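You operate a simulated robot arm through the tools that you are given. There is no shell and no other tool.

You run a simulated two-armed robot. Do the job below in one go: nothing can be reset, and whatever is moved stays where it is left.

TASK
Swap the jet in the stand for the one on the card and flush it clean.
Fine: The old jet goes on the small mat. Lock the new one in, open the tap to pump and shut it after.
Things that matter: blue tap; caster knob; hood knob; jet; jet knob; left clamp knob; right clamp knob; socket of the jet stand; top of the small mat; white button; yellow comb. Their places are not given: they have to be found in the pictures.

Only the result counts: the job must be done as asked and must still hold three seconds after the hand-in. Knocking over, shifting, dropping, spilling or breaking anything else fails it.

THE ROBOT
Two 7-joint arms with two-finger parallel grippers on one trunk that stands fixed in place. Base frame: the origin is at the foot of the trunk, x ahead of it, y to its left, z up; the work surface is at about z = 0.78. Lengths are in m, angles in degrees, forces in N, time in s.
The left shoulder is at [0.05, 0.177, 1.204], the right one opposite. With the tool pointing down near the work surface each hand reaches from about 0.1 to 0.68 m from the base axis, measured 20 degrees to its own side. Payload 3.43 kg a hand.
The TCP of each hand is the grasp point between the finger pads, 0.034 m short of the fingertips. In the tool frame z runs along the fingers and y along their closing line. The gripper opens to 0.128 m. The fingers are 0.024 m wide and 0.012 m thick; the gripper's body (0.048 by 0.13 m) begins 0.096 m behind the TCP.
Orientation is that of the tool frame in the base frame, as a unit quaternion [x, y, z, w]. With the fingers straight down and closing along the base's y, the tool's x points along the base's -x, its y along +y and its z along -z.

THE INTERFACE
- The arms move only by the tool arm_command. It takes "left_commands", "right_commands" or both (then of equal length, played together; a hand with none holds still); each is a list of rows, each an object of numbers (a shift or turn left out is 0, a gripper value left out holds the last): "tx", "ty", "tz": the shift along the tool's x, y, z in m; "wx", "wy", "wz": the turn, a rotation vector about the tool's x, y, z in degrees. In form: [{"tx": .., "ty": .., "tz": .., "wx": .., "wy": .., "wz": ..}, ...]. A call has 1 to 20 rows; each row shifts and turns the commanded pose from where the row before left it, along the tool's axes as they then stand. "left_fingers" and "right_fingers" are, for a hand that has rows, the gripper command, from -1 (fully open) to 1 (shut), values between in proportion, set as the call begins (left out, the last holds). Each row takes 0.2 s and may step no farther than 0.05 m and 8.6 degrees from the row before; otherwise, or with a gripper value out of range, the whole call is refused. A pose out of reach is approached as far as the arm can. The call stops where the force on the tool passes 40 N (or 10 N more than at its start, if that is more) or the arm is blocked; 0.2 s more then pass. The fingers move at their own pace (about 0.108 m/s each) and stop on an object; they squeeze with about 27 N. The grip force told is the motor's: it shows also when the fingers shut on nothing. Time passes only in rows, and 0.2 s behind the last, so rows that do not move let the fingers close. The reply holds the time, the measured pose of the TCP, the force on the tool along the base axes, the opening and the grip force, in the units named above and with some noise, with the torque about the TCP (base axes, N m) and any sound that the robot's microphone picked up.
- Cameras (640 x 400 px; columns grow to the right, rows downward): "scene" is now at [0.1453, -0.0531, 1.3677]; the picture's right is [-0.59, -0.81, 0.00], its down [-0.44, 0.32, -0.84] and it looks along [0.67, -0.50, -0.55] (base axes); focal length 246 px, centre (320, 200). "left" rides on the left gripper at [0.076, 0.011, -0.16] in its tool frame; the picture's right is [-0.15, 0.99, 0.00], its down [-0.88, -0.13, -0.46] and it looks along [-0.45, -0.07, 0.89] (tool axes); focal length 234 px, centre (320, 200). "right" rides on the right gripper at [0.076, -0.011, -0.16] in its tool frame; the picture's right is [0.15, 0.99, 0.00], its down [-0.88, 0.13, -0.46] and it looks along [-0.45, 0.07, 0.89] (tool axes); focal length 234 px, centre (320, 200).
- camera(camera): a new picture of that camera. It takes no simulated time.
- raise_lower(by): slides the trunk up (or, below 0, down) by that many m; the arms and the scene camera ride with it, the base frame stays. It gives what a move gives, with no picture.
- turn_head(pan, tilt): turns the head with the scene camera to pan (to the left, within 80 degrees either way) and tilt (down, from -29 to 69), counted from straight ahead of the robot. It gives what a move gives.
- measure_at(camera, pixels): for up to 12 pixels [column, row] of the newest picture of that camera ("zoom" is the newest enlarged one), the place [x, y, z] in the base frame of the surface seen there, good to about 0.002 m. It takes no simulated time.
- inspect(camera, box): a new picture of the part [left, top, right, bottom] of that camera's present view, enlarged. It takes no simulated time.
- job_done(): hands the job in; it is judged then, once.

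Unless the task says otherwise, let go and move clear before handing in.

The tools are called after "Call:" as a command line: name --argument value ..., lists and objects as JSON in quotes. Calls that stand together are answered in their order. arm_command: Moves the arms, as the interface text tells. Its arguments: {"type":"object","properties":{"left_commands":{"type":"array","items":{"type":"object","properties":{"tx":{"type":"number"},"ty":{"type":"number"},"tz":{"type":"number"},"wx":{"type":"number"},"wy":{"type":"number"},"wz":{"type":"number"}}}},"left_fingers":{"type":"number"},"right_commands":{"type":"array","items":{"type":"object","properties":{"tx":{"type":"number"},"ty":{"type":"number"},"tz":{"type":"number"},"wx":{"type":"number"},"wy":{"type":"number"},"wz":{"type":"number"}}}},"right_fingers":{"type":"number"}},"required":[]} The other tools are called the same way: raise_lower (by) slides the trunk up or down; turn_head (pan, tilt) turns the head that bears the scene camera; camera (camera) takes a picture; measure_at (camera, pixels) gives the place of the surface under pixels of a picture; inspect (camera, box) takes an enlarged picture of a part of a camera's view; job_done () hands the job in.

At the start:

```text
t: 0.0
left_tcp_pos: [0.3686, -0.0564, 1.1719]
left_tool_rot: [-0.001, 1.0, -0.002, 0.0]
left_wrist_force: [0.4, 0.0, 0.4]
left_ft_torque: [0.0, 0.0, -0.04]
left_finger_gap: 0.1281
left_grip_force: 0.2
right_tcp_pos: [0.2674, -0.3505, 1.0917]
right_tool_rot: [0.0, 1.0, 0.001, 0.0]
right_wrist_force: [-0.2, -0.3, 0.1]
right_ft_torque: [0.01, 0.03, 0.01]
right_finger_gap: 0.1279
right_grip_force: 0.1
trunk travel left (down, up): [-0.375, 0.026]
head pan, tilt: [-36.3, 33.2]
```

scene: 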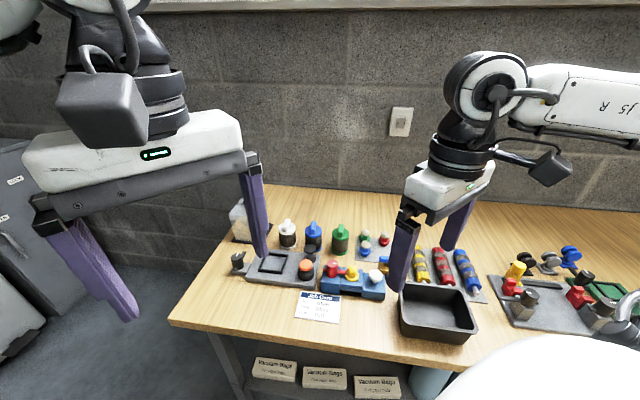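
right: 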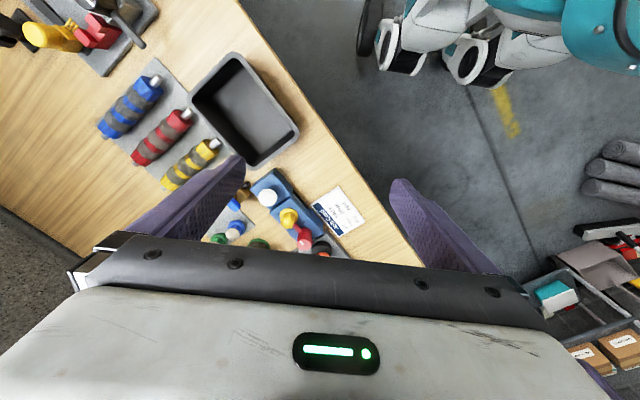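
left: 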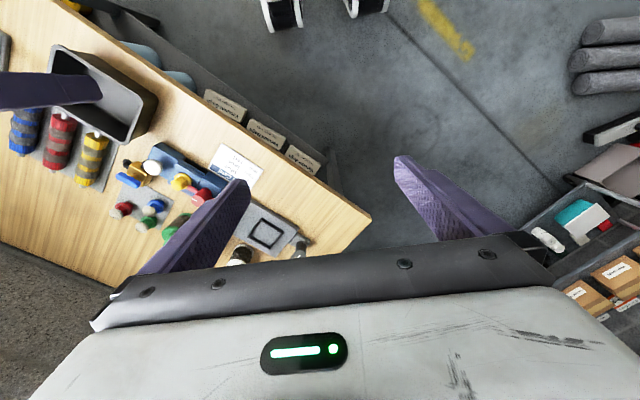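

The scene picture shows a bench with a job card near (318,306), a stand at (280,265), a blue device at (352,283) and bottles behind it. I'll enlarge these parts to tell them apart.

Call:
inspect --camera "scene" --box '[220, 190, 400, 330]'

Call:
inspect --camera "scene" --box '[460, 230, 640, 350]'

Call:
inspect --camera "left" --box '[100, 130, 340, 280]'

```text
2.86 times, centred on (310, 260) of scene
```

zoom: 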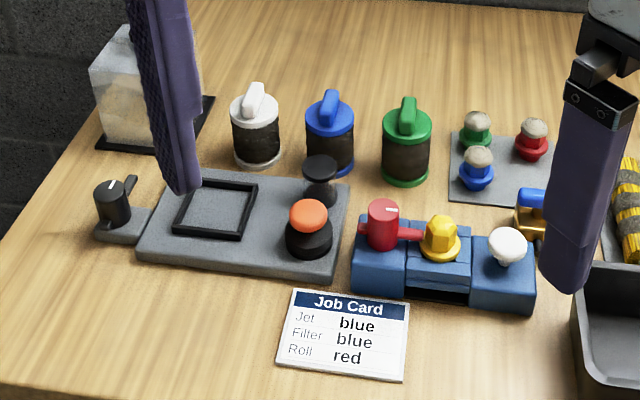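

```text
3.33 times, centred on (550, 290) of scene
```

zoom: 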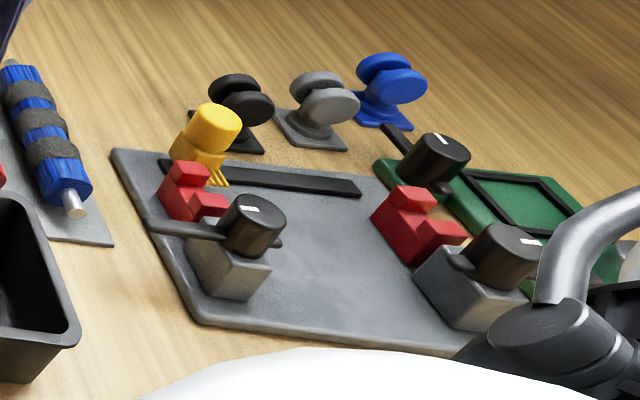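

```text
2.67 times, centred on (220, 205) of left
```

zoom: 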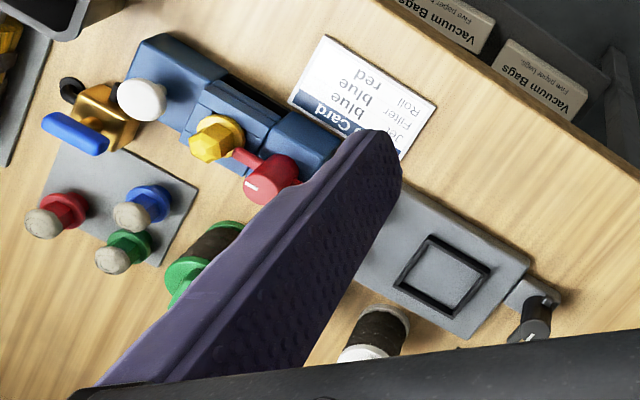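

The job card says Jet: blue. The blue stand has a red lever knob, a yellow jet and a white button, and there is a brass piece with a blue handle beside it. I'll measure these from the scene picture before moving the arms away for a clear view.

Call:
measure_at --camera "scene" --pixels '[[332, 268], [352, 270], [375, 276], [367, 236], [384, 238], [366, 248], [318, 306], [352, 290], [437, 310], [306, 266], [385, 262], [440, 325]]'

Call:
inspect --camera "right" --box '[180, 150, 380, 275]'

```text
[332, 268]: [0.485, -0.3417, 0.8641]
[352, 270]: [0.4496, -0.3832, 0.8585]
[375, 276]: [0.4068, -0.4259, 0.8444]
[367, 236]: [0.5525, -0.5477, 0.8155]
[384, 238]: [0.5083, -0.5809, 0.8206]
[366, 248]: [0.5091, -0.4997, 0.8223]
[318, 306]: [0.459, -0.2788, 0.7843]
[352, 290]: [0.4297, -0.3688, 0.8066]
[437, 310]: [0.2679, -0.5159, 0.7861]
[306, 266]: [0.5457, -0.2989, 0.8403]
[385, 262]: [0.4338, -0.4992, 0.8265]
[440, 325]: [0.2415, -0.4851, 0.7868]
```

```text
3.20 times, centred on (280, 212) of right
```

zoom: 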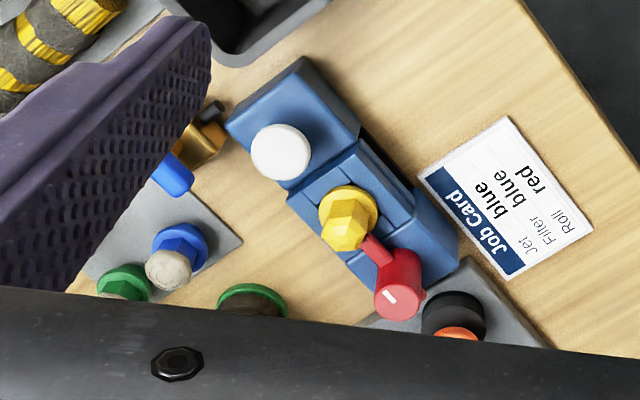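

The red lever points at the yellow jet, which sits at about (0.45, -0.38), and the spare blue jet is near (0.51, -0.50). I'll swing the left arm away to the left and lift the right hand a little so both cameras see freely.

Call:
arm_command --left_commands '[{"ty": 0.05}, {"ty": 0.05}, {"ty": 0.05}, {"ty": 0.05}, {"ty": 0.05}, {"ty": 0.05}, {"ty": 0.05}]' --right_commands '[{"tx": 0.03}, {"tx": 0.03}, {"tx": 0.03}, {"tx": 0.03, "ty": 0.03}, {"ty": 0.03}, {"ty": 0.03}, {"ty": 0.03}]'

Call:
camera --camera "scene"

Call:
camera --camera "right"

```text
t: 1.6
left_tcp_pos: [0.3662, 0.2946, 1.1703]
left_tool_rot: [0.0, 1.0, 0.0, -0.001]
left_wrist_force: [0.0, -0.5, 1.1]
left_ft_torque: [-0.05, -0.01, -0.03]
left_finger_gap: 0.1278
left_grip_force: 0.0
right_tcp_pos: [0.1924, -0.2627, 1.1459]
right_tool_rot: [0.001, 1.0, 0.0, -0.001]
right_wrist_force: [1.3, 0.7, 0.1]
right_ft_torque: [-0.04, 0.01, 0.07]
right_finger_gap: 0.1279
right_grip_force: 0.1
right hand out of reach, approached as far as the arm can: row 3, 4, 5, 6, 7
trunk travel left (down, up): [-0.375, 0.026]
head pan, tilt: [-36.3, 33.2]
```

```text
taken
```

scene: 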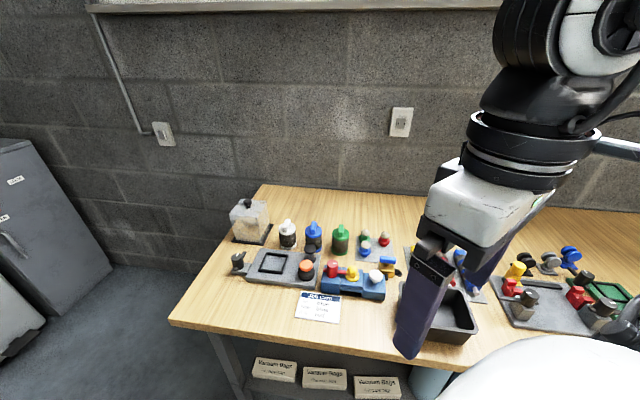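

```text
taken
```

right: 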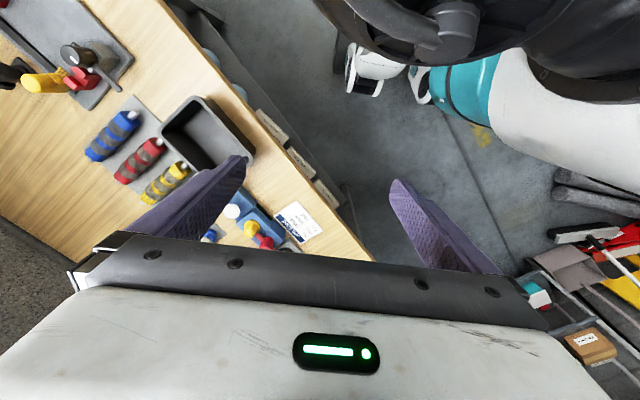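

The left arm is clear and the jets stand, tap (388,268) and jet tile (372,243) are now visible. I'll enlarge them.

Call:
inspect --camera "scene" --box '[300, 220, 410, 310]'

Call:
inspect --camera "scene" --box '[220, 190, 330, 300]'

```text
4.44 times, centred on (355, 265) of scene
```

zoom: 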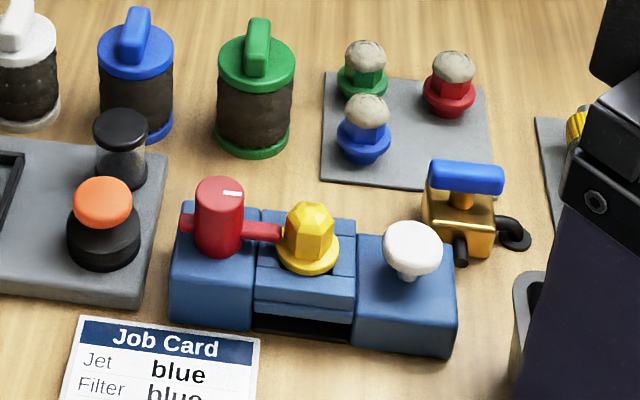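

```text
3.64 times, centred on (275, 245) of scene
```

zoom: 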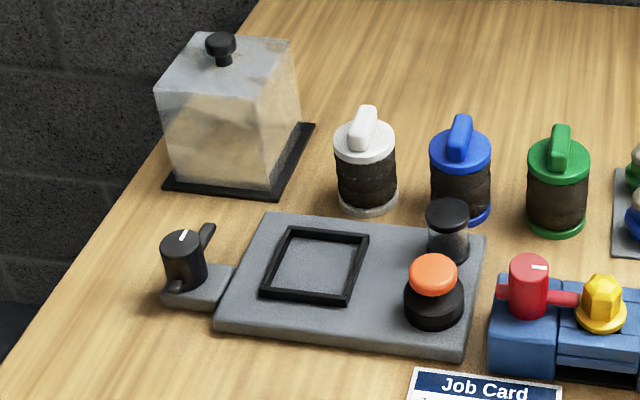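

The grey tile with the red, green and blue jets has its fourth corner free at (438,165) of the first enlarged view. I need closer looks, so I'll bring the right hand over the area at a safe height to use its camera.

Call:
arm_command --right_commands '[{"tx": -0.04}, {"tx": -0.04}, {"tx": -0.04}, {"tx": -0.03, "ty": -0.03}, {"ty": -0.04}, {"ty": -0.04}, {"ty": -0.04}, {"ty": -0.04}]'

Call:
camera --camera "right"

Call:
camera --camera "scene"

```text
t: 3.4
left_tcp_pos: [0.3671, 0.2926, 1.1713]
left_tool_rot: [-0.001, 1.0, 0.0, 0.0]
left_wrist_force: [0.2, 0.2, 0.1]
left_ft_torque: [0.02, -0.01, 0.03]
left_finger_gap: 0.128
left_grip_force: 0.1
right_tcp_pos: [0.3442, -0.4544, 1.1439]
right_tool_rot: [0.0, 1.0, 0.001, 0.0]
right_wrist_force: [-0.4, 0.1, -0.6]
right_ft_torque: [0.0, -0.02, -0.03]
right_finger_gap: 0.1277
right_grip_force: 0.1
trunk travel left (down, up): [-0.375, 0.026]
head pan, tilt: [-36.3, 33.2]
```

```text
taken
```

right: 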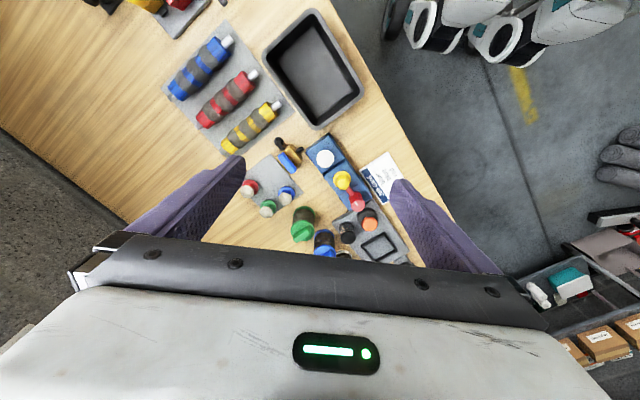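

```text
taken
```

scene: 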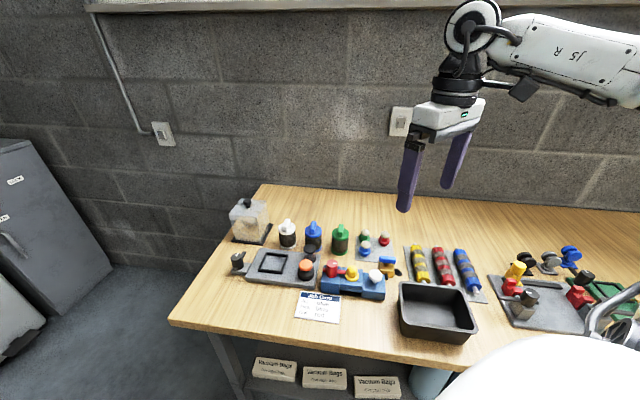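

The move went as commanded, and the right camera now shows everything around (330,190). I'll enlarge that view.

Call:
inspect --camera "right" --box '[230, 120, 420, 260]'

Call:
inspect --camera "scene" --box '[320, 220, 500, 350]'

Call:
inspect --camera "scene" --box '[480, 220, 640, 350]'

```text
2.86 times, centred on (325, 190) of right
```

zoom: 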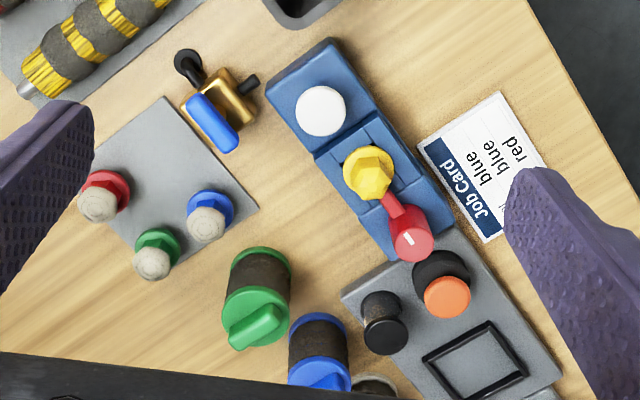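

```text
3.08 times, centred on (410, 285) of scene
```

zoom: 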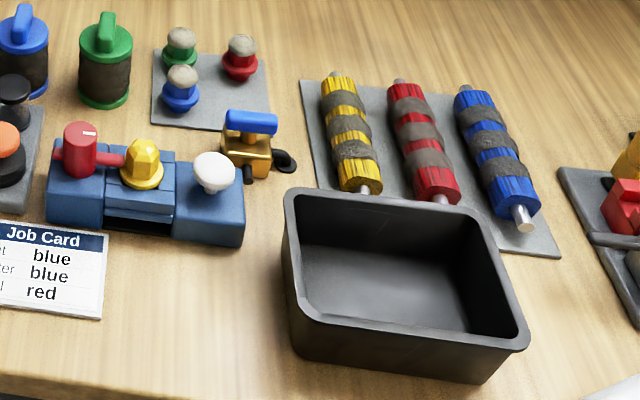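

```text
3.08 times, centred on (560, 285) of scene
```

zoom: 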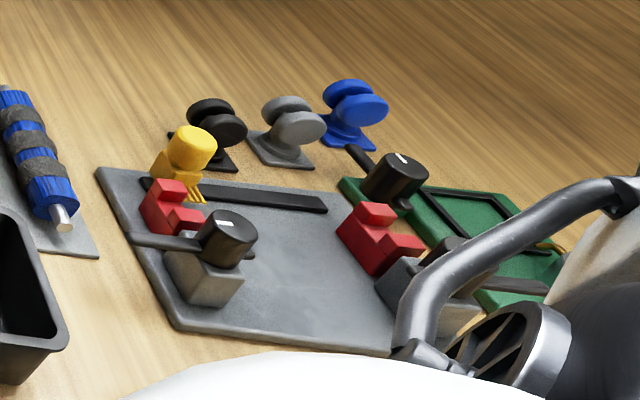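

The tap's blue handle lies across its pipe line, and the jets carry grey tops that need a closer look. I'll lower the right hand to about z = 1.0 for a closer picture.

Call:
arm_command --right_commands '[{"tx": -0.012, "tz": 0.048}, {"tx": -0.012, "tz": 0.048}, {"tx": -0.012, "tz": 0.048}, {}]'

Call:
camera --camera "right"

Call:
inspect --camera "right" --box '[220, 110, 320, 220]'

Call:
inspect --camera "right" --box '[300, 100, 420, 230]'

```text
t: 4.4
left_tcp_pos: [0.3672, 0.2929, 1.1714]
left_tool_rot: [-0.001, 1.0, -0.001, 0.0]
left_wrist_force: [-0.6, 1.0, -0.7]
left_ft_torque: [0.0, -0.03, 0.04]
left_finger_gap: 0.1279
left_grip_force: 0.0
right_tcp_pos: [0.3794, -0.4531, 0.9995]
right_tool_rot: [0.0, 1.0, 0.001, 0.001]
right_wrist_force: [0.8, 0.5, -0.9]
right_ft_torque: [0.0, -0.03, -0.05]
right_finger_gap: 0.1279
right_grip_force: 0.1
trunk travel left (down, up): [-0.375, 0.026]
head pan, tilt: [-36.3, 33.2]
```

```text
taken
```

right: 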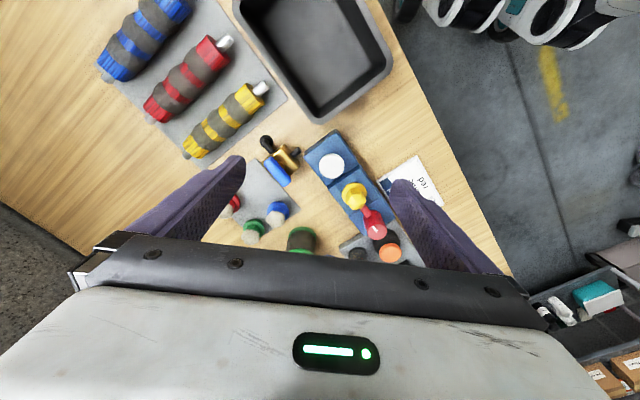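

```text
3.64 times, centred on (270, 165) of right
```

zoom: 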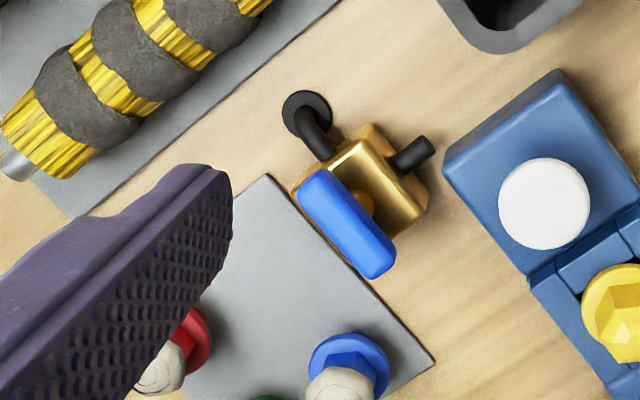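

```text
3.08 times, centred on (360, 165) of right
```

zoom: 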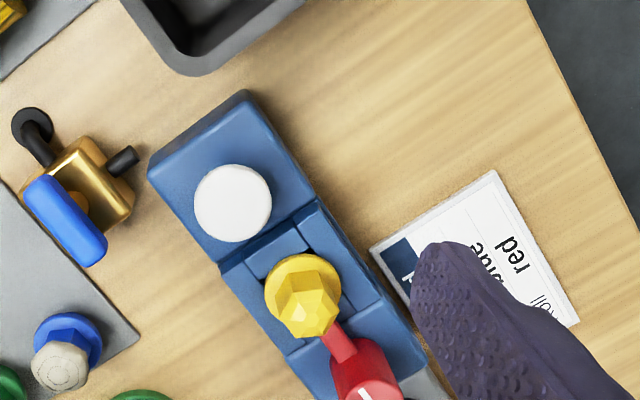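

The close view shows the tap handle from (40,185) to (95,255), the white button at (233,203) and the yellow jet at (302,300) in the zoom. I'll measure these points.

Call:
measure_at --camera "zoom" --pixels '[[233, 203], [302, 303], [275, 285], [60, 370], [85, 330], [38, 190], [92, 252], [65, 220], [100, 185], [127, 160], [247, 100], [155, 165]]'

Call:
inspect --camera "scene" --box '[350, 225, 410, 285]'

Call:
inspect --camera "scene" --box '[315, 250, 400, 305]'

```text
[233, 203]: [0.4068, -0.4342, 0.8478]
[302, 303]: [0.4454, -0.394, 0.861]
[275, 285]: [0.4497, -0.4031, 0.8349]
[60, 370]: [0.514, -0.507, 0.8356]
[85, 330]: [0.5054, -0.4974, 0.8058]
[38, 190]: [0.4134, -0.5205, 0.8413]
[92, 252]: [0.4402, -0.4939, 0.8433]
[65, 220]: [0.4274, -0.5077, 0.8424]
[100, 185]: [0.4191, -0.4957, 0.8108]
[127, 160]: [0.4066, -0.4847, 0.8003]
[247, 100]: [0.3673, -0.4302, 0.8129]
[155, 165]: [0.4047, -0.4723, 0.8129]
```

```text
6.67 times, centred on (380, 255) of scene
```

zoom: 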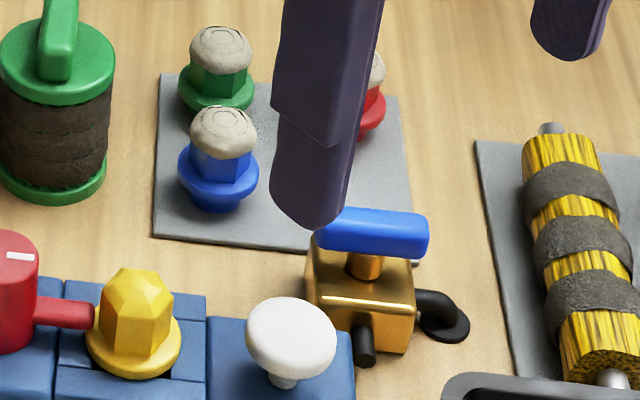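

```text
7.27 times, centred on (358, 278) of scene
```

zoom: 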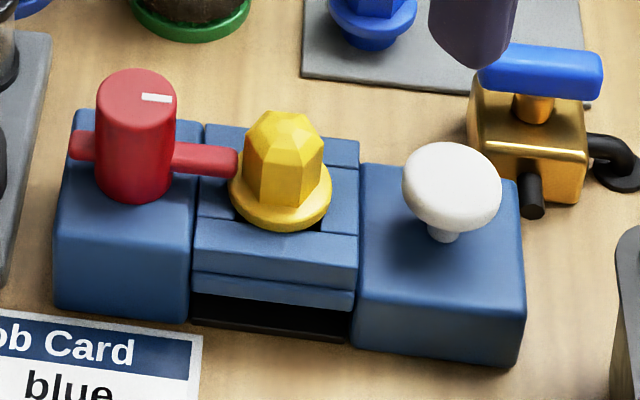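

The jets on the tile stand on plugs and wear a grey crust, so flushing should clean that off. The gripper finger hides part of the tile, so I'll shift the right hand 0.06 m to the right and look again.

Call:
arm_command --right_commands '[{"ty": -0.03}, {"ty": -0.03}, {}]'

Call:
inspect --camera "right" --box '[240, 120, 400, 240]'

```text
t: 5.2
left_tcp_pos: [0.3686, 0.2926, 1.1714]
left_tool_rot: [-0.001, 1.0, -0.001, 0.0]
left_wrist_force: [-0.7, -0.3, 0.5]
left_ft_torque: [-0.02, -0.01, -0.02]
left_finger_gap: 0.1281
left_grip_force: 0.0
right_tcp_pos: [0.379, -0.5142, 0.999]
right_tool_rot: [0.0, 1.0, 0.0, 0.0]
right_wrist_force: [0.5, 0.9, 0.0]
right_ft_torque: [0.01, 0.0, 0.0]
right_finger_gap: 0.128
right_grip_force: 0.1
trunk travel left (down, up): [-0.375, 0.026]
head pan, tilt: [-36.3, 33.2]
```

```text
3.33 times, centred on (320, 180) of right
```

zoom: 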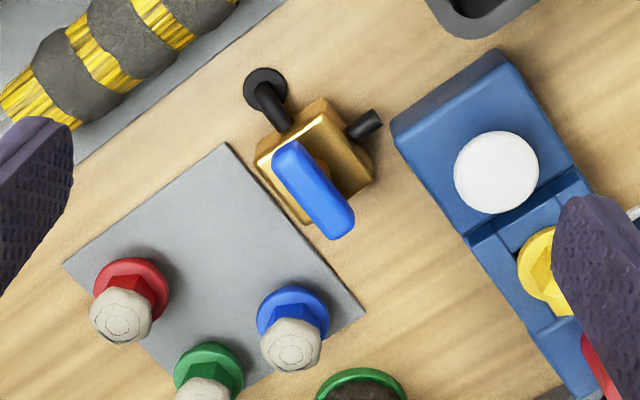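

The whole tile is visible now with its upper part free, roughly around (215,205) in the zoom. I'll measure its corners, the jets and the tap.

Call:
measure_at --camera "zoom" --pixels '[[225, 147], [362, 310], [68, 262], [215, 205], [292, 345], [293, 290], [265, 310], [325, 305], [288, 155], [340, 225], [263, 165], [362, 185]]'

Call:
measure_at --camera "zoom" --pixels '[[325, 102], [265, 85], [278, 125], [370, 118], [120, 318], [165, 285], [95, 275], [497, 172], [456, 165], [538, 165], [500, 132], [500, 55]]'

```text
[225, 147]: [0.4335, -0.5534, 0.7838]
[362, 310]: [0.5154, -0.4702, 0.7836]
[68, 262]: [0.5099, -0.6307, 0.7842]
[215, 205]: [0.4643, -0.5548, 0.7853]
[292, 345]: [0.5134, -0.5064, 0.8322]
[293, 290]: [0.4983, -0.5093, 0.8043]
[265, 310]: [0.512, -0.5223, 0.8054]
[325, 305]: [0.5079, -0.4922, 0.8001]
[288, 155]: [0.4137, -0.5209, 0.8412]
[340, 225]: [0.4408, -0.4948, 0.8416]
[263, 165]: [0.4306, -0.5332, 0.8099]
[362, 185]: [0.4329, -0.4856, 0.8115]
```

```text
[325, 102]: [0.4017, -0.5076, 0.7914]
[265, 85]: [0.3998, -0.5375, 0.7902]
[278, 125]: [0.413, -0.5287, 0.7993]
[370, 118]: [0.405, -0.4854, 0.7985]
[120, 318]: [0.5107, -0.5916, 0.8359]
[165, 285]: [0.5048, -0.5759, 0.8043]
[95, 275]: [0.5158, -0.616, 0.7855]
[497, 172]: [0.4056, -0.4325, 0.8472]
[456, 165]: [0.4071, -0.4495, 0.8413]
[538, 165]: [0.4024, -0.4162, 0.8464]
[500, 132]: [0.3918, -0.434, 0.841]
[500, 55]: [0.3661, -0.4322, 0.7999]
```

The tile spans about 0.117 × 0.109 m at 45°, with its free corner spot near (0.468, -0.550), and the stand also runs at about 45°. I'll turn the right hand 45° so its fingers close across the stand, and look at the stand along its length.

Call:
arm_command --right_commands '[{"tx": -0.012, "ty": 0.038, "tz": 0.01}, {"tx": -0.012, "ty": 0.038, "tz": 0.01}, {"wz": -7.5}, {"wz": -7.5}, {"wz": -7.5}, {"wz": -7.5}, {"wz": -7.5}, {"wz": -7.5}, {}]'

Call:
camera --camera "right"

Call:
inspect --camera "right" --box '[260, 120, 400, 230]'

```text
t: 7.2
left_tcp_pos: [0.3683, 0.2931, 1.1707]
left_tool_rot: [-0.001, 1.0, 0.0, 0.0]
left_wrist_force: [0.5, 0.5, 0.0]
left_ft_torque: [-0.01, 0.02, 0.0]
left_finger_gap: 0.128
left_grip_force: 0.1
right_tcp_pos: [0.3773, -0.3388, 0.9722]
right_tool_rot: [-0.318, 0.948, -0.004, 0.0]
right_wrist_force: [0.3, -0.4, -0.6]
right_ft_torque: [-0.02, 0.0, 0.03]
right_finger_gap: 0.1279
right_grip_force: 0.1
right hand out of reach, approached as far as the arm can: row 5, 6, 7, 8
trunk travel left (down, up): [-0.375, 0.026]
head pan, tilt: [-36.3, 33.2]
```

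```text
taken
```

right: 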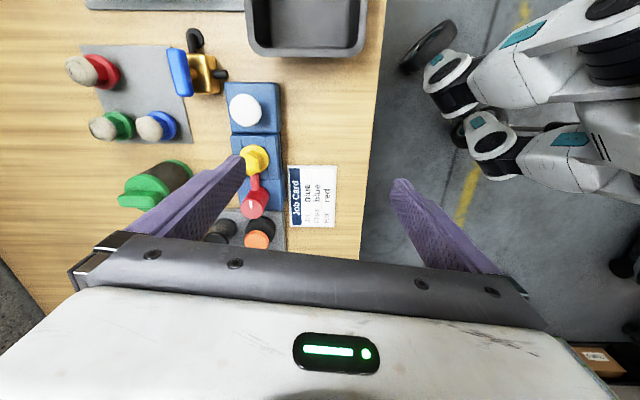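

```text
3.64 times, centred on (330, 175) of right
```

zoom: 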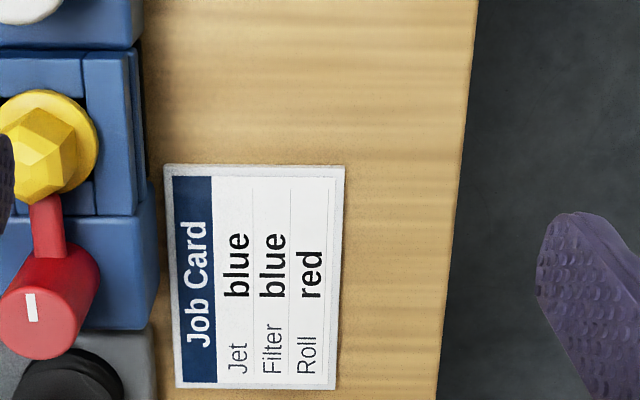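

The turn to +45° ran out of reach; the hand stopped at yaw 37° and drifted to (0.377, -0.339). I'll turn the other way to yaw -45° and see whether the wrist allows that.

Call:
arm_command --right_commands '[{"wz": 8.2}, {"wz": 8.2}, {"wz": 8.2}, {"wz": 8.2}, {"wz": 8.2}, {"wz": 8.2}, {"wz": 8.2}, {"wz": 8.2}, {"wz": 8.2}, {"wz": 8.2}, {}]'

```text
t: 9.6
left_tcp_pos: [0.3675, 0.2927, 1.1698]
left_tool_rot: [0.0, 1.0, -0.001, 0.0]
left_wrist_force: [-0.1, -0.7, 0.4]
left_ft_torque: [-0.02, -0.02, 0.02]
left_finger_gap: 0.128
left_grip_force: 0.1
right_tcp_pos: [0.3781, -0.3401, 0.9715]
right_tool_rot: [0.383, 0.924, -0.002, 0.004]
right_wrist_force: [-0.1, -0.2, -0.2]
right_ft_torque: [-0.01, -0.02, 0.01]
right_finger_gap: 0.1278
right_grip_force: 0.0
trunk travel left (down, up): [-0.375, 0.026]
head pan, tilt: [-36.3, 33.2]
```

Yaw -45° is reached exactly. I'll move above the stand and test a further 90° (yaw -135°), which would make the fingers close across the stand.

Call:
arm_command --right_commands '[{"tx": -0.042, "ty": 0.005}, {"tx": -0.042, "ty": 0.005}, {"wz": 8.2}, {"wz": 8.2}, {"wz": 8.2}, {"wz": 8.2}, {"wz": 8.2}, {"wz": 8.2}, {"wz": 8.2}, {"wz": 8.2}, {"wz": 8.2}, {"wz": 8.2}, {"wz": 8.2}, {}]'

Call:
camera --camera "right"

```text
t: 12.6
left_tcp_pos: [0.368, 0.2922, 1.1718]
left_tool_rot: [-0.001, 1.0, 0.0, 0.001]
left_wrist_force: [-0.1, -0.9, -0.6]
left_ft_torque: [0.03, 0.04, -0.03]
left_finger_gap: 0.1283
left_grip_force: 0.0
right_tcp_pos: [0.4445, -0.392, 0.9735]
right_tool_rot: [0.924, 0.381, 0.0, 0.002]
right_wrist_force: [0.0, 0.5, -0.7]
right_ft_torque: [0.02, 0.0, 0.02]
right_finger_gap: 0.128
right_grip_force: 0.0
trunk travel left (down, up): [-0.375, 0.026]
head pan, tilt: [-36.3, 33.2]
```

```text
taken
```

right: 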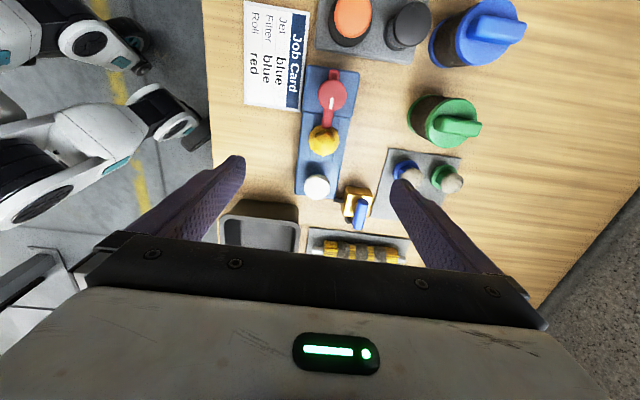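

Yaw -135° works, and the picture now shows the stand upright between the fingers: knob (332,95), jet (323,140), button (317,187). I'll enlarge it and measure.

Call:
inspect --camera "right" --box '[270, 60, 400, 210]'

Call:
inspect --camera "right" --box '[285, 65, 365, 165]'

```text
2.67 times, centred on (335, 135) of right
```

zoom: 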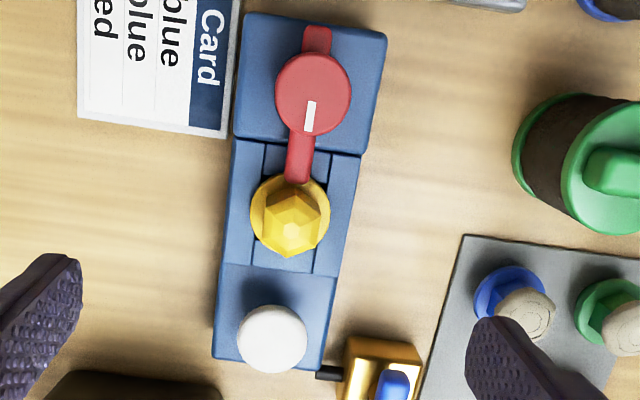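

```text
4.00 times, centred on (325, 115) of right
```

zoom: 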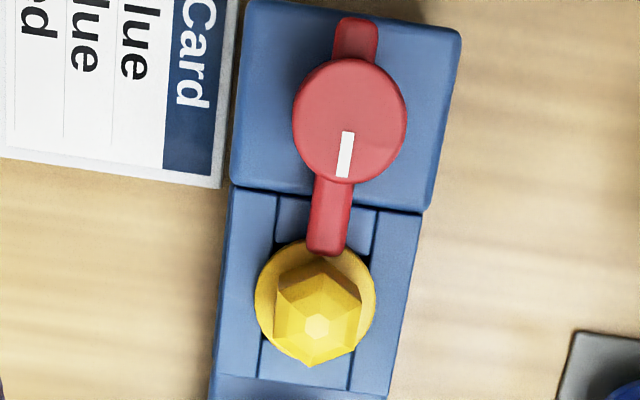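

The lever tip at (325,248) lies over the jet's flange. I'll measure the knob, lever, jet and stand edges.

Call:
measure_at --camera "zoom" --pixels '[[350, 118], [296, 120], [404, 122], [352, 66], [344, 180], [325, 245], [335, 205], [357, 28], [316, 328], [260, 305], [372, 308], [310, 362]]'

Call:
measure_at --camera "zoom" --pixels '[[245, 10], [455, 40], [425, 205], [235, 178], [250, 270], [395, 300], [340, 350], [285, 290], [360, 290], [290, 215], [385, 230], [283, 275]]'

```text
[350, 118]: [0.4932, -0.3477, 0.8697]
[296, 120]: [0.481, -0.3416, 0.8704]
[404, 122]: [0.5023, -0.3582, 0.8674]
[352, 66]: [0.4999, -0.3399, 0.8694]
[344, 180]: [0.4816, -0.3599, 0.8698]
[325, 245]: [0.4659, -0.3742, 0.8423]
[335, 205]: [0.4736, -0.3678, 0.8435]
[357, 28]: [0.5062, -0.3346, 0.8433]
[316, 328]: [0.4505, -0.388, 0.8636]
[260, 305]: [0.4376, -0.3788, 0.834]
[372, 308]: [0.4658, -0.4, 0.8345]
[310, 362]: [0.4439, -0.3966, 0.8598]
```

```text
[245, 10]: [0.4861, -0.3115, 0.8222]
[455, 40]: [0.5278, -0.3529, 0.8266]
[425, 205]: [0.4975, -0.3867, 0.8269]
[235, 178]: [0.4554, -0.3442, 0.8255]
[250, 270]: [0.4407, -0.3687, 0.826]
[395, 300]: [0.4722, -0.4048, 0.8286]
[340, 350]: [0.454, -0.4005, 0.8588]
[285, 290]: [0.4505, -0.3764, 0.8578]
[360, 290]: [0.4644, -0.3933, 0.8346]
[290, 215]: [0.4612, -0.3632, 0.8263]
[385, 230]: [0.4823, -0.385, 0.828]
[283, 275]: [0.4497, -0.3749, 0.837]
```

The knob is centred near (0.491, -0.350) with its top at z = 0.8695, the lever lies at z = 0.843 along the stand, and the jet is near (0.451, -0.389). I'll narrow the fingers to about 0.06 m and move above the knob, then check before going down.

Call:
arm_command --right_commands '[{"tx": 0.0313, "ty": 0.0016}, {"tx": 0.0313, "ty": 0.0016}, {"tz": 0.03}, {}]' --right_fingers 0.06

Call:
camera --camera "right"

Call:
inspect --camera "scene" --box '[300, 190, 420, 310]'

```text
t: 13.6
left_tcp_pos: [0.3674, 0.2938, 1.1705]
left_tool_rot: [-0.001, 1.0, 0.0, 0.0]
left_wrist_force: [0.2, 0.7, 0.4]
left_ft_torque: [0.0, -0.04, 0.02]
left_finger_gap: 0.1279
left_grip_force: 0.1
right_tcp_pos: [0.4901, -0.3493, 0.9425]
right_tool_rot: [0.924, 0.382, 0.0, 0.003]
right_wrist_force: [0.5, 0.5, -0.4]
right_ft_torque: [0.02, 0.0, -0.01]
right_finger_gap: 0.0603
right_grip_force: 0.0
trunk travel left (down, up): [-0.375, 0.026]
head pan, tilt: [-36.3, 33.2]
```

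```text
taken
```

right: 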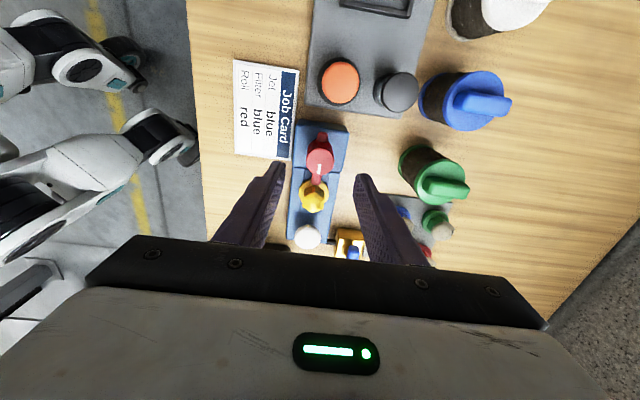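

```text
3.33 times, centred on (360, 250) of scene
```

zoom: 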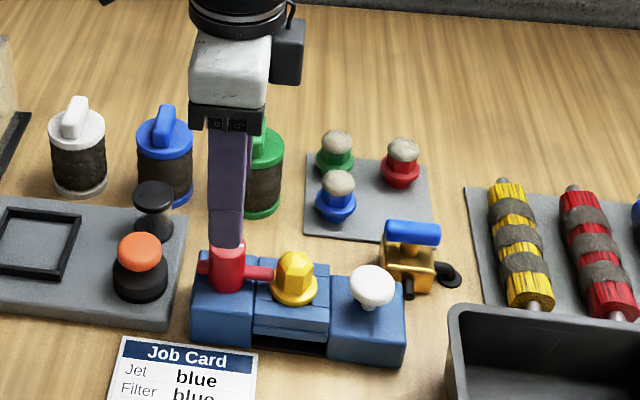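

The hand is centred over the knob (319,150 in the right view), and the fingers clear everything. I'll go down to TCP z ≈ 0.870 and then close on the knob.

Call:
arm_command --right_commands '[{"tz": 0.024}, {"tz": 0.024}, {"tz": 0.024}, {}]'

Call:
camera --camera "right"

```text
t: 14.6
left_tcp_pos: [0.3667, 0.293, 1.1712]
left_tool_rot: [0.0, 1.0, -0.001, 0.0]
left_wrist_force: [0.0, 0.3, 0.0]
left_ft_torque: [0.01, -0.02, 0.01]
left_finger_gap: 0.1281
left_grip_force: 0.1
right_tcp_pos: [0.491, -0.3492, 0.871]
right_tool_rot: [0.924, 0.382, 0.001, 0.004]
right_wrist_force: [-0.3, -0.8, -0.2]
right_ft_torque: [-0.01, -0.01, -0.01]
right_finger_gap: 0.0604
right_grip_force: 0.0
trunk travel left (down, up): [-0.375, 0.026]
head pan, tilt: [-36.3, 33.2]
```

```text
taken
```

right: 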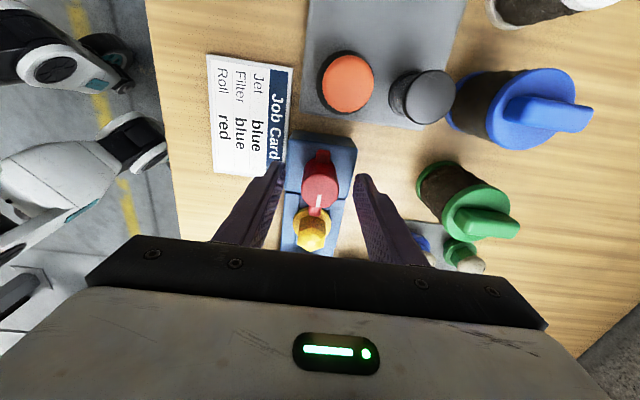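

The fingers straddle the knob evenly. I'll close on it.

Call:
arm_command --right_commands '[{}, {}, {}]' --right_fingers 1

```text
t: 15.4
left_tcp_pos: [0.3686, 0.2938, 1.171]
left_tool_rot: [-0.001, 1.0, 0.0, 0.001]
left_wrist_force: [-0.1, -0.1, 0.2]
left_ft_torque: [-0.01, 0.01, 0.02]
left_finger_gap: 0.128
left_grip_force: 0.1
right_tcp_pos: [0.4917, -0.3507, 0.8709]
right_tool_rot: [0.924, 0.382, 0.0, 0.002]
right_wrist_force: [1.0, 0.7, -1.9]
right_ft_torque: [0.62, 0.61, 0.0]
right_finger_gap: 0.0294
right_grip_force: 45.0
trunk travel left (down, up): [-0.375, 0.026]
head pan, tilt: [-36.3, 33.2]
```

The knob is held at a gap of 0.0294. I'll try a small turn (counter-clockwise seen from above) and watch the torque.

Call:
arm_command --right_commands '[{"wz": -4}, {"wz": -4}, {}]'

```text
t: 16.2
left_tcp_pos: [0.3682, 0.2928, 1.1706]
left_tool_rot: [-0.001, 1.0, 0.0, 0.0]
left_wrist_force: [0.3, 0.4, 0.3]
left_ft_torque: [0.0, -0.01, 0.0]
left_finger_gap: 0.128
left_grip_force: 0.1
right_tcp_pos: [0.492, -0.3492, 0.8701]
right_tool_rot: [0.895, 0.446, 0.001, 0.002]
right_wrist_force: [0.9, 0.1, -3.0]
right_ft_torque: [1.11, 0.35, 0.02]
right_finger_gap: 0.0294
right_grip_force: 45.3
trunk travel left (down, up): [-0.375, 0.026]
head pan, tilt: [-36.3, 33.2]
```

Call:
inspect --camera "right" --box '[250, 120, 390, 260]'

Call:
inspect --camera "scene" --box '[310, 245, 400, 305]'

```text
2.86 times, centred on (320, 190) of right
```

zoom: 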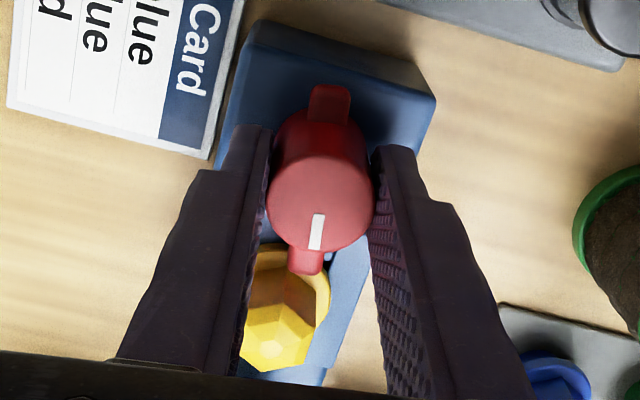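

```text
6.67 times, centred on (355, 275) of scene
```

zoom: 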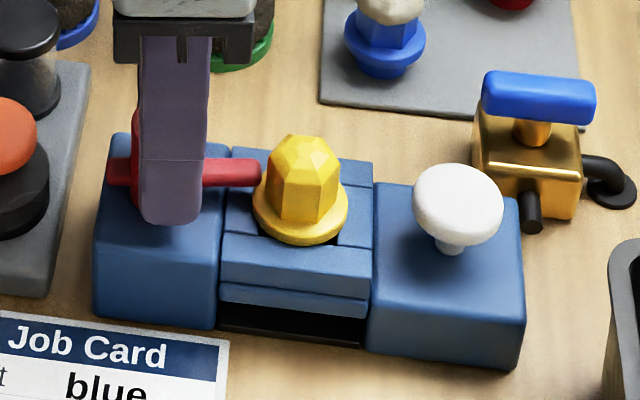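

The lever has turned with the gripper (white mark still in line with the fingers) and there is no resisting torque. I'll go on turning in the same direction.

Call:
arm_command --right_commands '[{"wz": -8}, {"wz": -8}, {"wz": -8}, {"wz": -8}, {}]'

Call:
inspect --camera "right" --box '[250, 120, 390, 260]'

Call:
inspect --camera "scene" --box '[310, 245, 400, 305]'

```text
t: 17.4
left_tcp_pos: [0.3686, 0.2931, 1.17]
left_tool_rot: [-0.001, 1.0, -0.001, 0.0]
left_wrist_force: [0.1, 0.0, 1.1]
left_ft_torque: [0.01, -0.03, 0.03]
left_finger_gap: 0.1278
left_grip_force: 0.0
right_tcp_pos: [0.4903, -0.3502, 0.8709]
right_tool_rot: [0.737, 0.676, -0.001, 0.003]
right_wrist_force: [2.3, 0.9, -2.3]
right_ft_torque: [0.87, 0.57, 0.04]
right_finger_gap: 0.0297
right_grip_force: 45.1
trunk travel left (down, up): [-0.375, 0.026]
head pan, tilt: [-36.3, 33.2]
```

```text
2.86 times, centred on (320, 190) of right
```

zoom: 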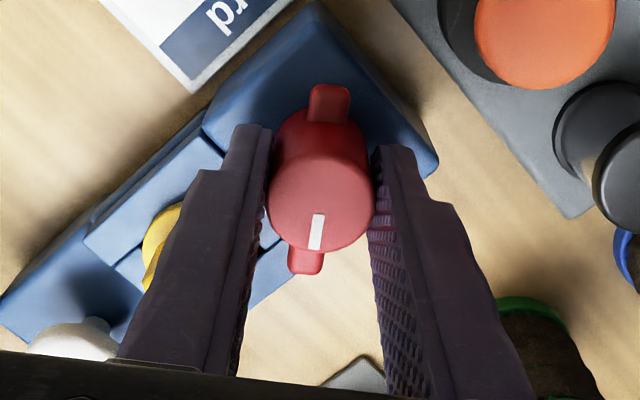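

```text
6.67 times, centred on (355, 275) of scene
```

zoom: 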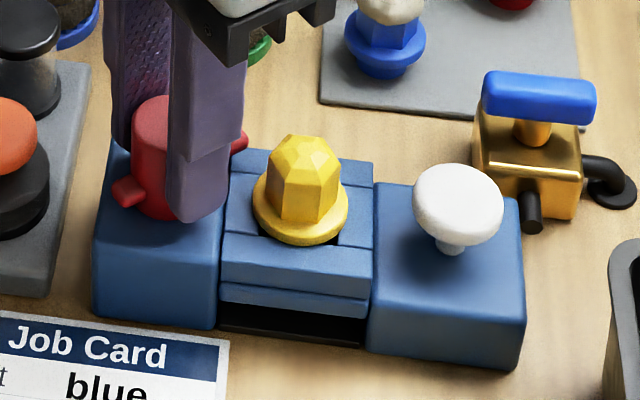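

The lever has swung about 40° off the jet with no resistance. I'll carry on for 50° more, to about a quarter turn.

Call:
arm_command --right_commands '[{"wz": -8}, {"wz": -8}, {"wz": -8}, {"wz": -8}, {"wz": -8}, {"wz": -8}, {}]'

Call:
inspect --camera "scene" --box '[310, 245, 400, 305]'

Call:
inspect --camera "right" --box '[250, 120, 390, 260]'

```text
t: 19.0
left_tcp_pos: [0.3682, 0.293, 1.1717]
left_tool_rot: [-0.001, 1.0, 0.0, 0.0]
left_wrist_force: [0.3, 0.4, 0.2]
left_ft_torque: [0.02, -0.01, -0.02]
left_finger_gap: 0.1282
left_grip_force: 0.0
right_tcp_pos: [0.4909, -0.3507, 0.8715]
right_tool_rot: [0.399, 0.917, -0.002, 0.002]
right_wrist_force: [5.6, 2.7, -5.4]
right_ft_torque: [0.08, -0.2, -0.01]
right_finger_gap: 0.0296
right_grip_force: 45.2
trunk travel left (down, up): [-0.375, 0.026]
head pan, tilt: [-36.3, 33.2]
```

```text
6.67 times, centred on (355, 275) of scene
```

zoom: 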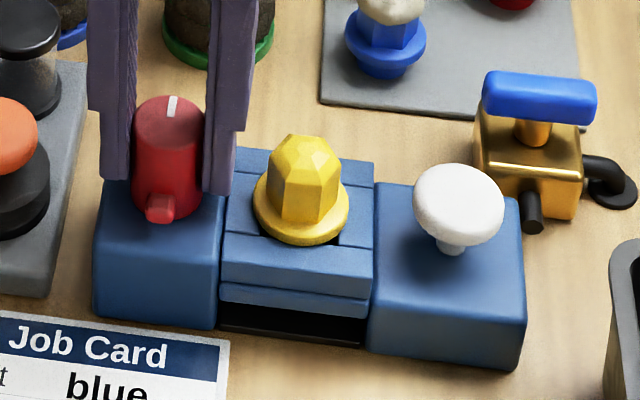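

```text
2.86 times, centred on (320, 190) of right
```

zoom: 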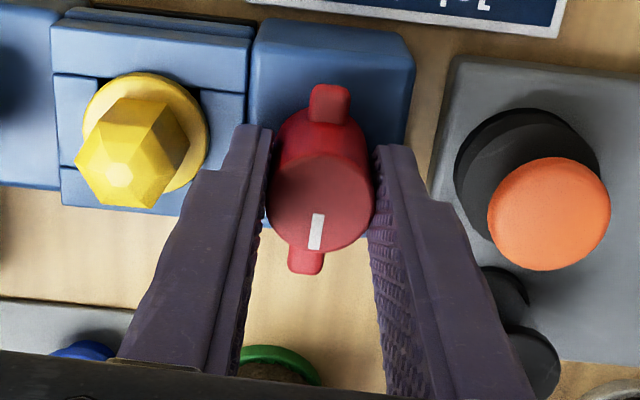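

The lever now points across the stand away from the jet after about 88°. I'll open the fingers just enough (0.042 m) so they do not touch the jet, then lift.

Call:
arm_command --right_commands '[{}, {}]' --right_fingers 0.344

Call:
arm_command --right_commands '[{"tz": -0.02}, {"tz": -0.03}, {"tz": -0.04}, {}]'

Call:
inspect --camera "scene" --box '[310, 245, 400, 305]'

```text
t: 19.6
left_tcp_pos: [0.3676, 0.2931, 1.1716]
left_tool_rot: [0.0, 1.0, -0.001, 0.0]
left_wrist_force: [0.3, -0.9, -0.4]
left_ft_torque: [-0.03, -0.02, -0.04]
left_finger_gap: 0.1281
left_grip_force: 0.0
right_tcp_pos: [0.4906, -0.3498, 0.8714]
right_tool_rot: [0.399, 0.917, -0.002, 0.003]
right_wrist_force: [-0.3, -0.7, -0.4]
right_ft_torque: [0.03, 0.01, 0.01]
right_finger_gap: 0.0419
right_grip_force: 0.1
trunk travel left (down, up): [-0.375, 0.026]
head pan, tilt: [-36.3, 33.2]
```

```text
t: 20.6
left_tcp_pos: [0.3675, 0.2937, 1.1724]
left_tool_rot: [0.0, 1.0, 0.0, 0.0]
left_wrist_force: [0.3, 0.3, -0.5]
left_ft_torque: [0.0, -0.01, -0.02]
left_finger_gap: 0.1281
left_grip_force: 0.1
right_tcp_pos: [0.4905, -0.3504, 0.9621]
right_tool_rot: [0.399, 0.917, -0.002, 0.002]
right_wrist_force: [0.0, 0.4, 0.6]
right_ft_torque: [0.01, -0.02, 0.0]
right_finger_gap: 0.042
right_grip_force: 0.1
trunk travel left (down, up): [-0.375, 0.026]
head pan, tilt: [-36.3, 33.2]
```

```text
6.67 times, centred on (355, 275) of scene
```

zoom: 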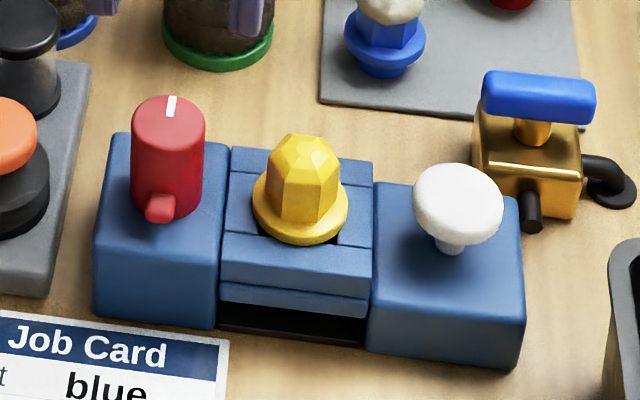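

The knob stayed unlocked, with the white mark pointing back. I'll rise slightly, turn the hand back to close across the stand, and look at the jet.

Call:
arm_command --right_commands '[{"wz": 8.1}, {"wz": 8.1}, {"wz": 8.1}, {"wz": 8.1}, {"wz": 8.1}, {"wz": 8.1}, {"wz": 8.1}, {"wz": 8.1}, {"wz": 8.1}, {"wz": 8.1}, {"wz": 8.1}, {}]' --right_fingers 0.344

Call:
inspect --camera "right" --box '[260, 110, 390, 260]'

```text
t: 23.2
left_tcp_pos: [0.3674, 0.2924, 1.1714]
left_tool_rot: [0.0, 1.0, -0.001, 0.0]
left_wrist_force: [-0.7, 0.1, -0.6]
left_ft_torque: [-0.01, 0.01, 0.03]
left_finger_gap: 0.1282
left_grip_force: 0.1
right_tcp_pos: [0.4904, -0.349, 0.9606]
right_tool_rot: [0.928, 0.372, 0.0, 0.004]
right_wrist_force: [-0.9, 0.2, -0.3]
right_ft_torque: [0.0, -0.01, -0.01]
right_finger_gap: 0.0418
right_grip_force: 0.1
trunk travel left (down, up): [-0.375, 0.026]
head pan, tilt: [-36.3, 33.2]
```

```text
2.67 times, centred on (325, 185) of right
```

zoom: 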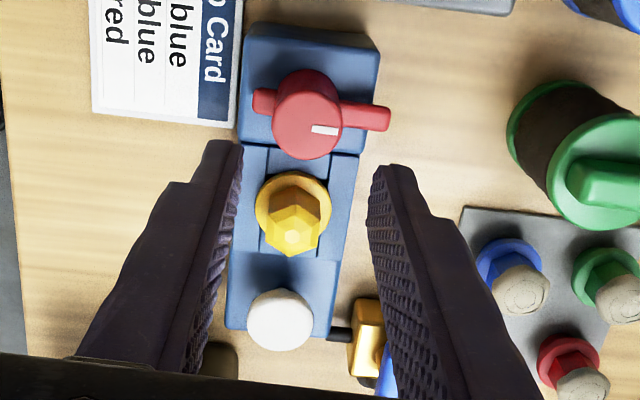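

The jet's flange spans (256,205) to (331,208) and its apex is near (294,222). I'll measure them to place the grip.

Call:
measure_at --camera "zoom" --pixels '[[258, 203], [329, 205], [294, 173], [294, 222], [272, 215], [317, 214], [280, 145], [325, 160], [310, 85], [258, 98], [385, 118], [480, 330]]'

```text
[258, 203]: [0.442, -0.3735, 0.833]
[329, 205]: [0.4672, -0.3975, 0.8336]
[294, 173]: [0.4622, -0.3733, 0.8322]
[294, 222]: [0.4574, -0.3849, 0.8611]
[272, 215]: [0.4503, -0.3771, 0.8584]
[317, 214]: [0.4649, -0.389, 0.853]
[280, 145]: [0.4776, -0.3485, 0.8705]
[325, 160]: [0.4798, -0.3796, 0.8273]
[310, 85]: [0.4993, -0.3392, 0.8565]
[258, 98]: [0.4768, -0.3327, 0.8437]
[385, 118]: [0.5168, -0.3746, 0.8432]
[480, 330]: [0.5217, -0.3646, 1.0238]
```

The jet centre works out near (0.453, -0.387), with the flange top at z ≈ 0.834. I'll move over it and go down to TCP z ≈ 0.872 so the fingertips stay just above the flange.

Call:
arm_command --right_commands '[{"tx": -0.0267, "ty": 0.0008}, {"tx": -0.0267, "ty": 0.0008}, {}, {"tz": 0.03}, {"tz": 0.03}, {"tz": 0.018}, {}]'

Call:
camera --camera "right"

Call:
inspect --camera "right" --box '[260, 130, 380, 250]'

Call:
inspect --camera "scene" --box '[310, 235, 400, 305]'

```text
t: 24.8
left_tcp_pos: [0.3686, 0.2933, 1.1712]
left_tool_rot: [-0.001, 1.0, -0.001, 0.0]
left_wrist_force: [0.4, 0.0, -0.1]
left_ft_torque: [0.03, 0.0, 0.0]
left_finger_gap: 0.128
left_grip_force: 0.2
right_tcp_pos: [0.4528, -0.388, 0.8823]
right_tool_rot: [0.928, 0.373, 0.001, 0.004]
right_wrist_force: [-0.3, 0.4, 0.1]
right_ft_torque: [0.0, -0.01, 0.02]
right_finger_gap: 0.0419
right_grip_force: 0.0
trunk travel left (down, up): [-0.375, 0.026]
head pan, tilt: [-36.3, 33.2]
```

```text
taken
```

right: 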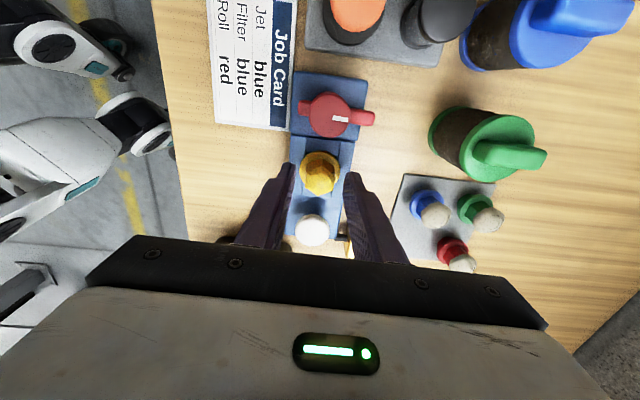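

```text
3.33 times, centred on (320, 190) of right
```

zoom: 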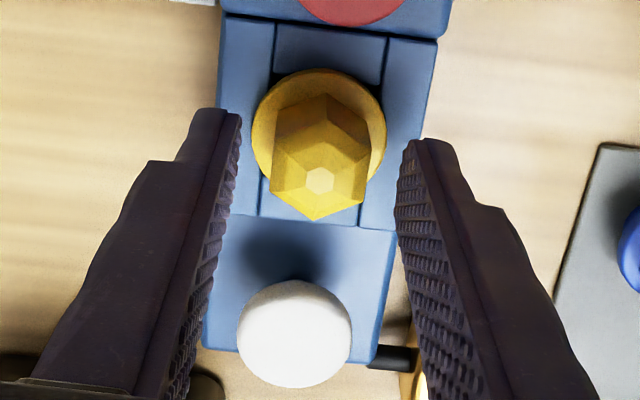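

```text
5.71 times, centred on (355, 270) of scene
```

zoom: 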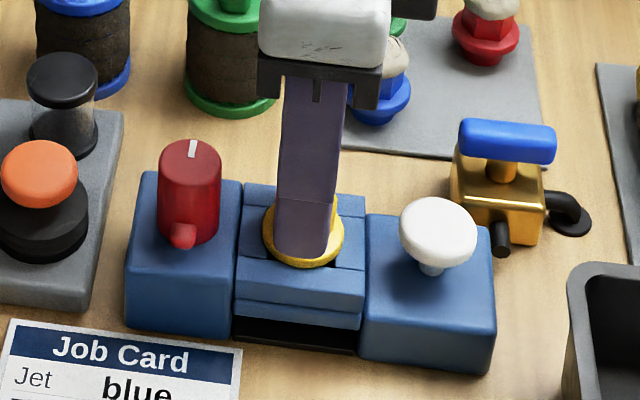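

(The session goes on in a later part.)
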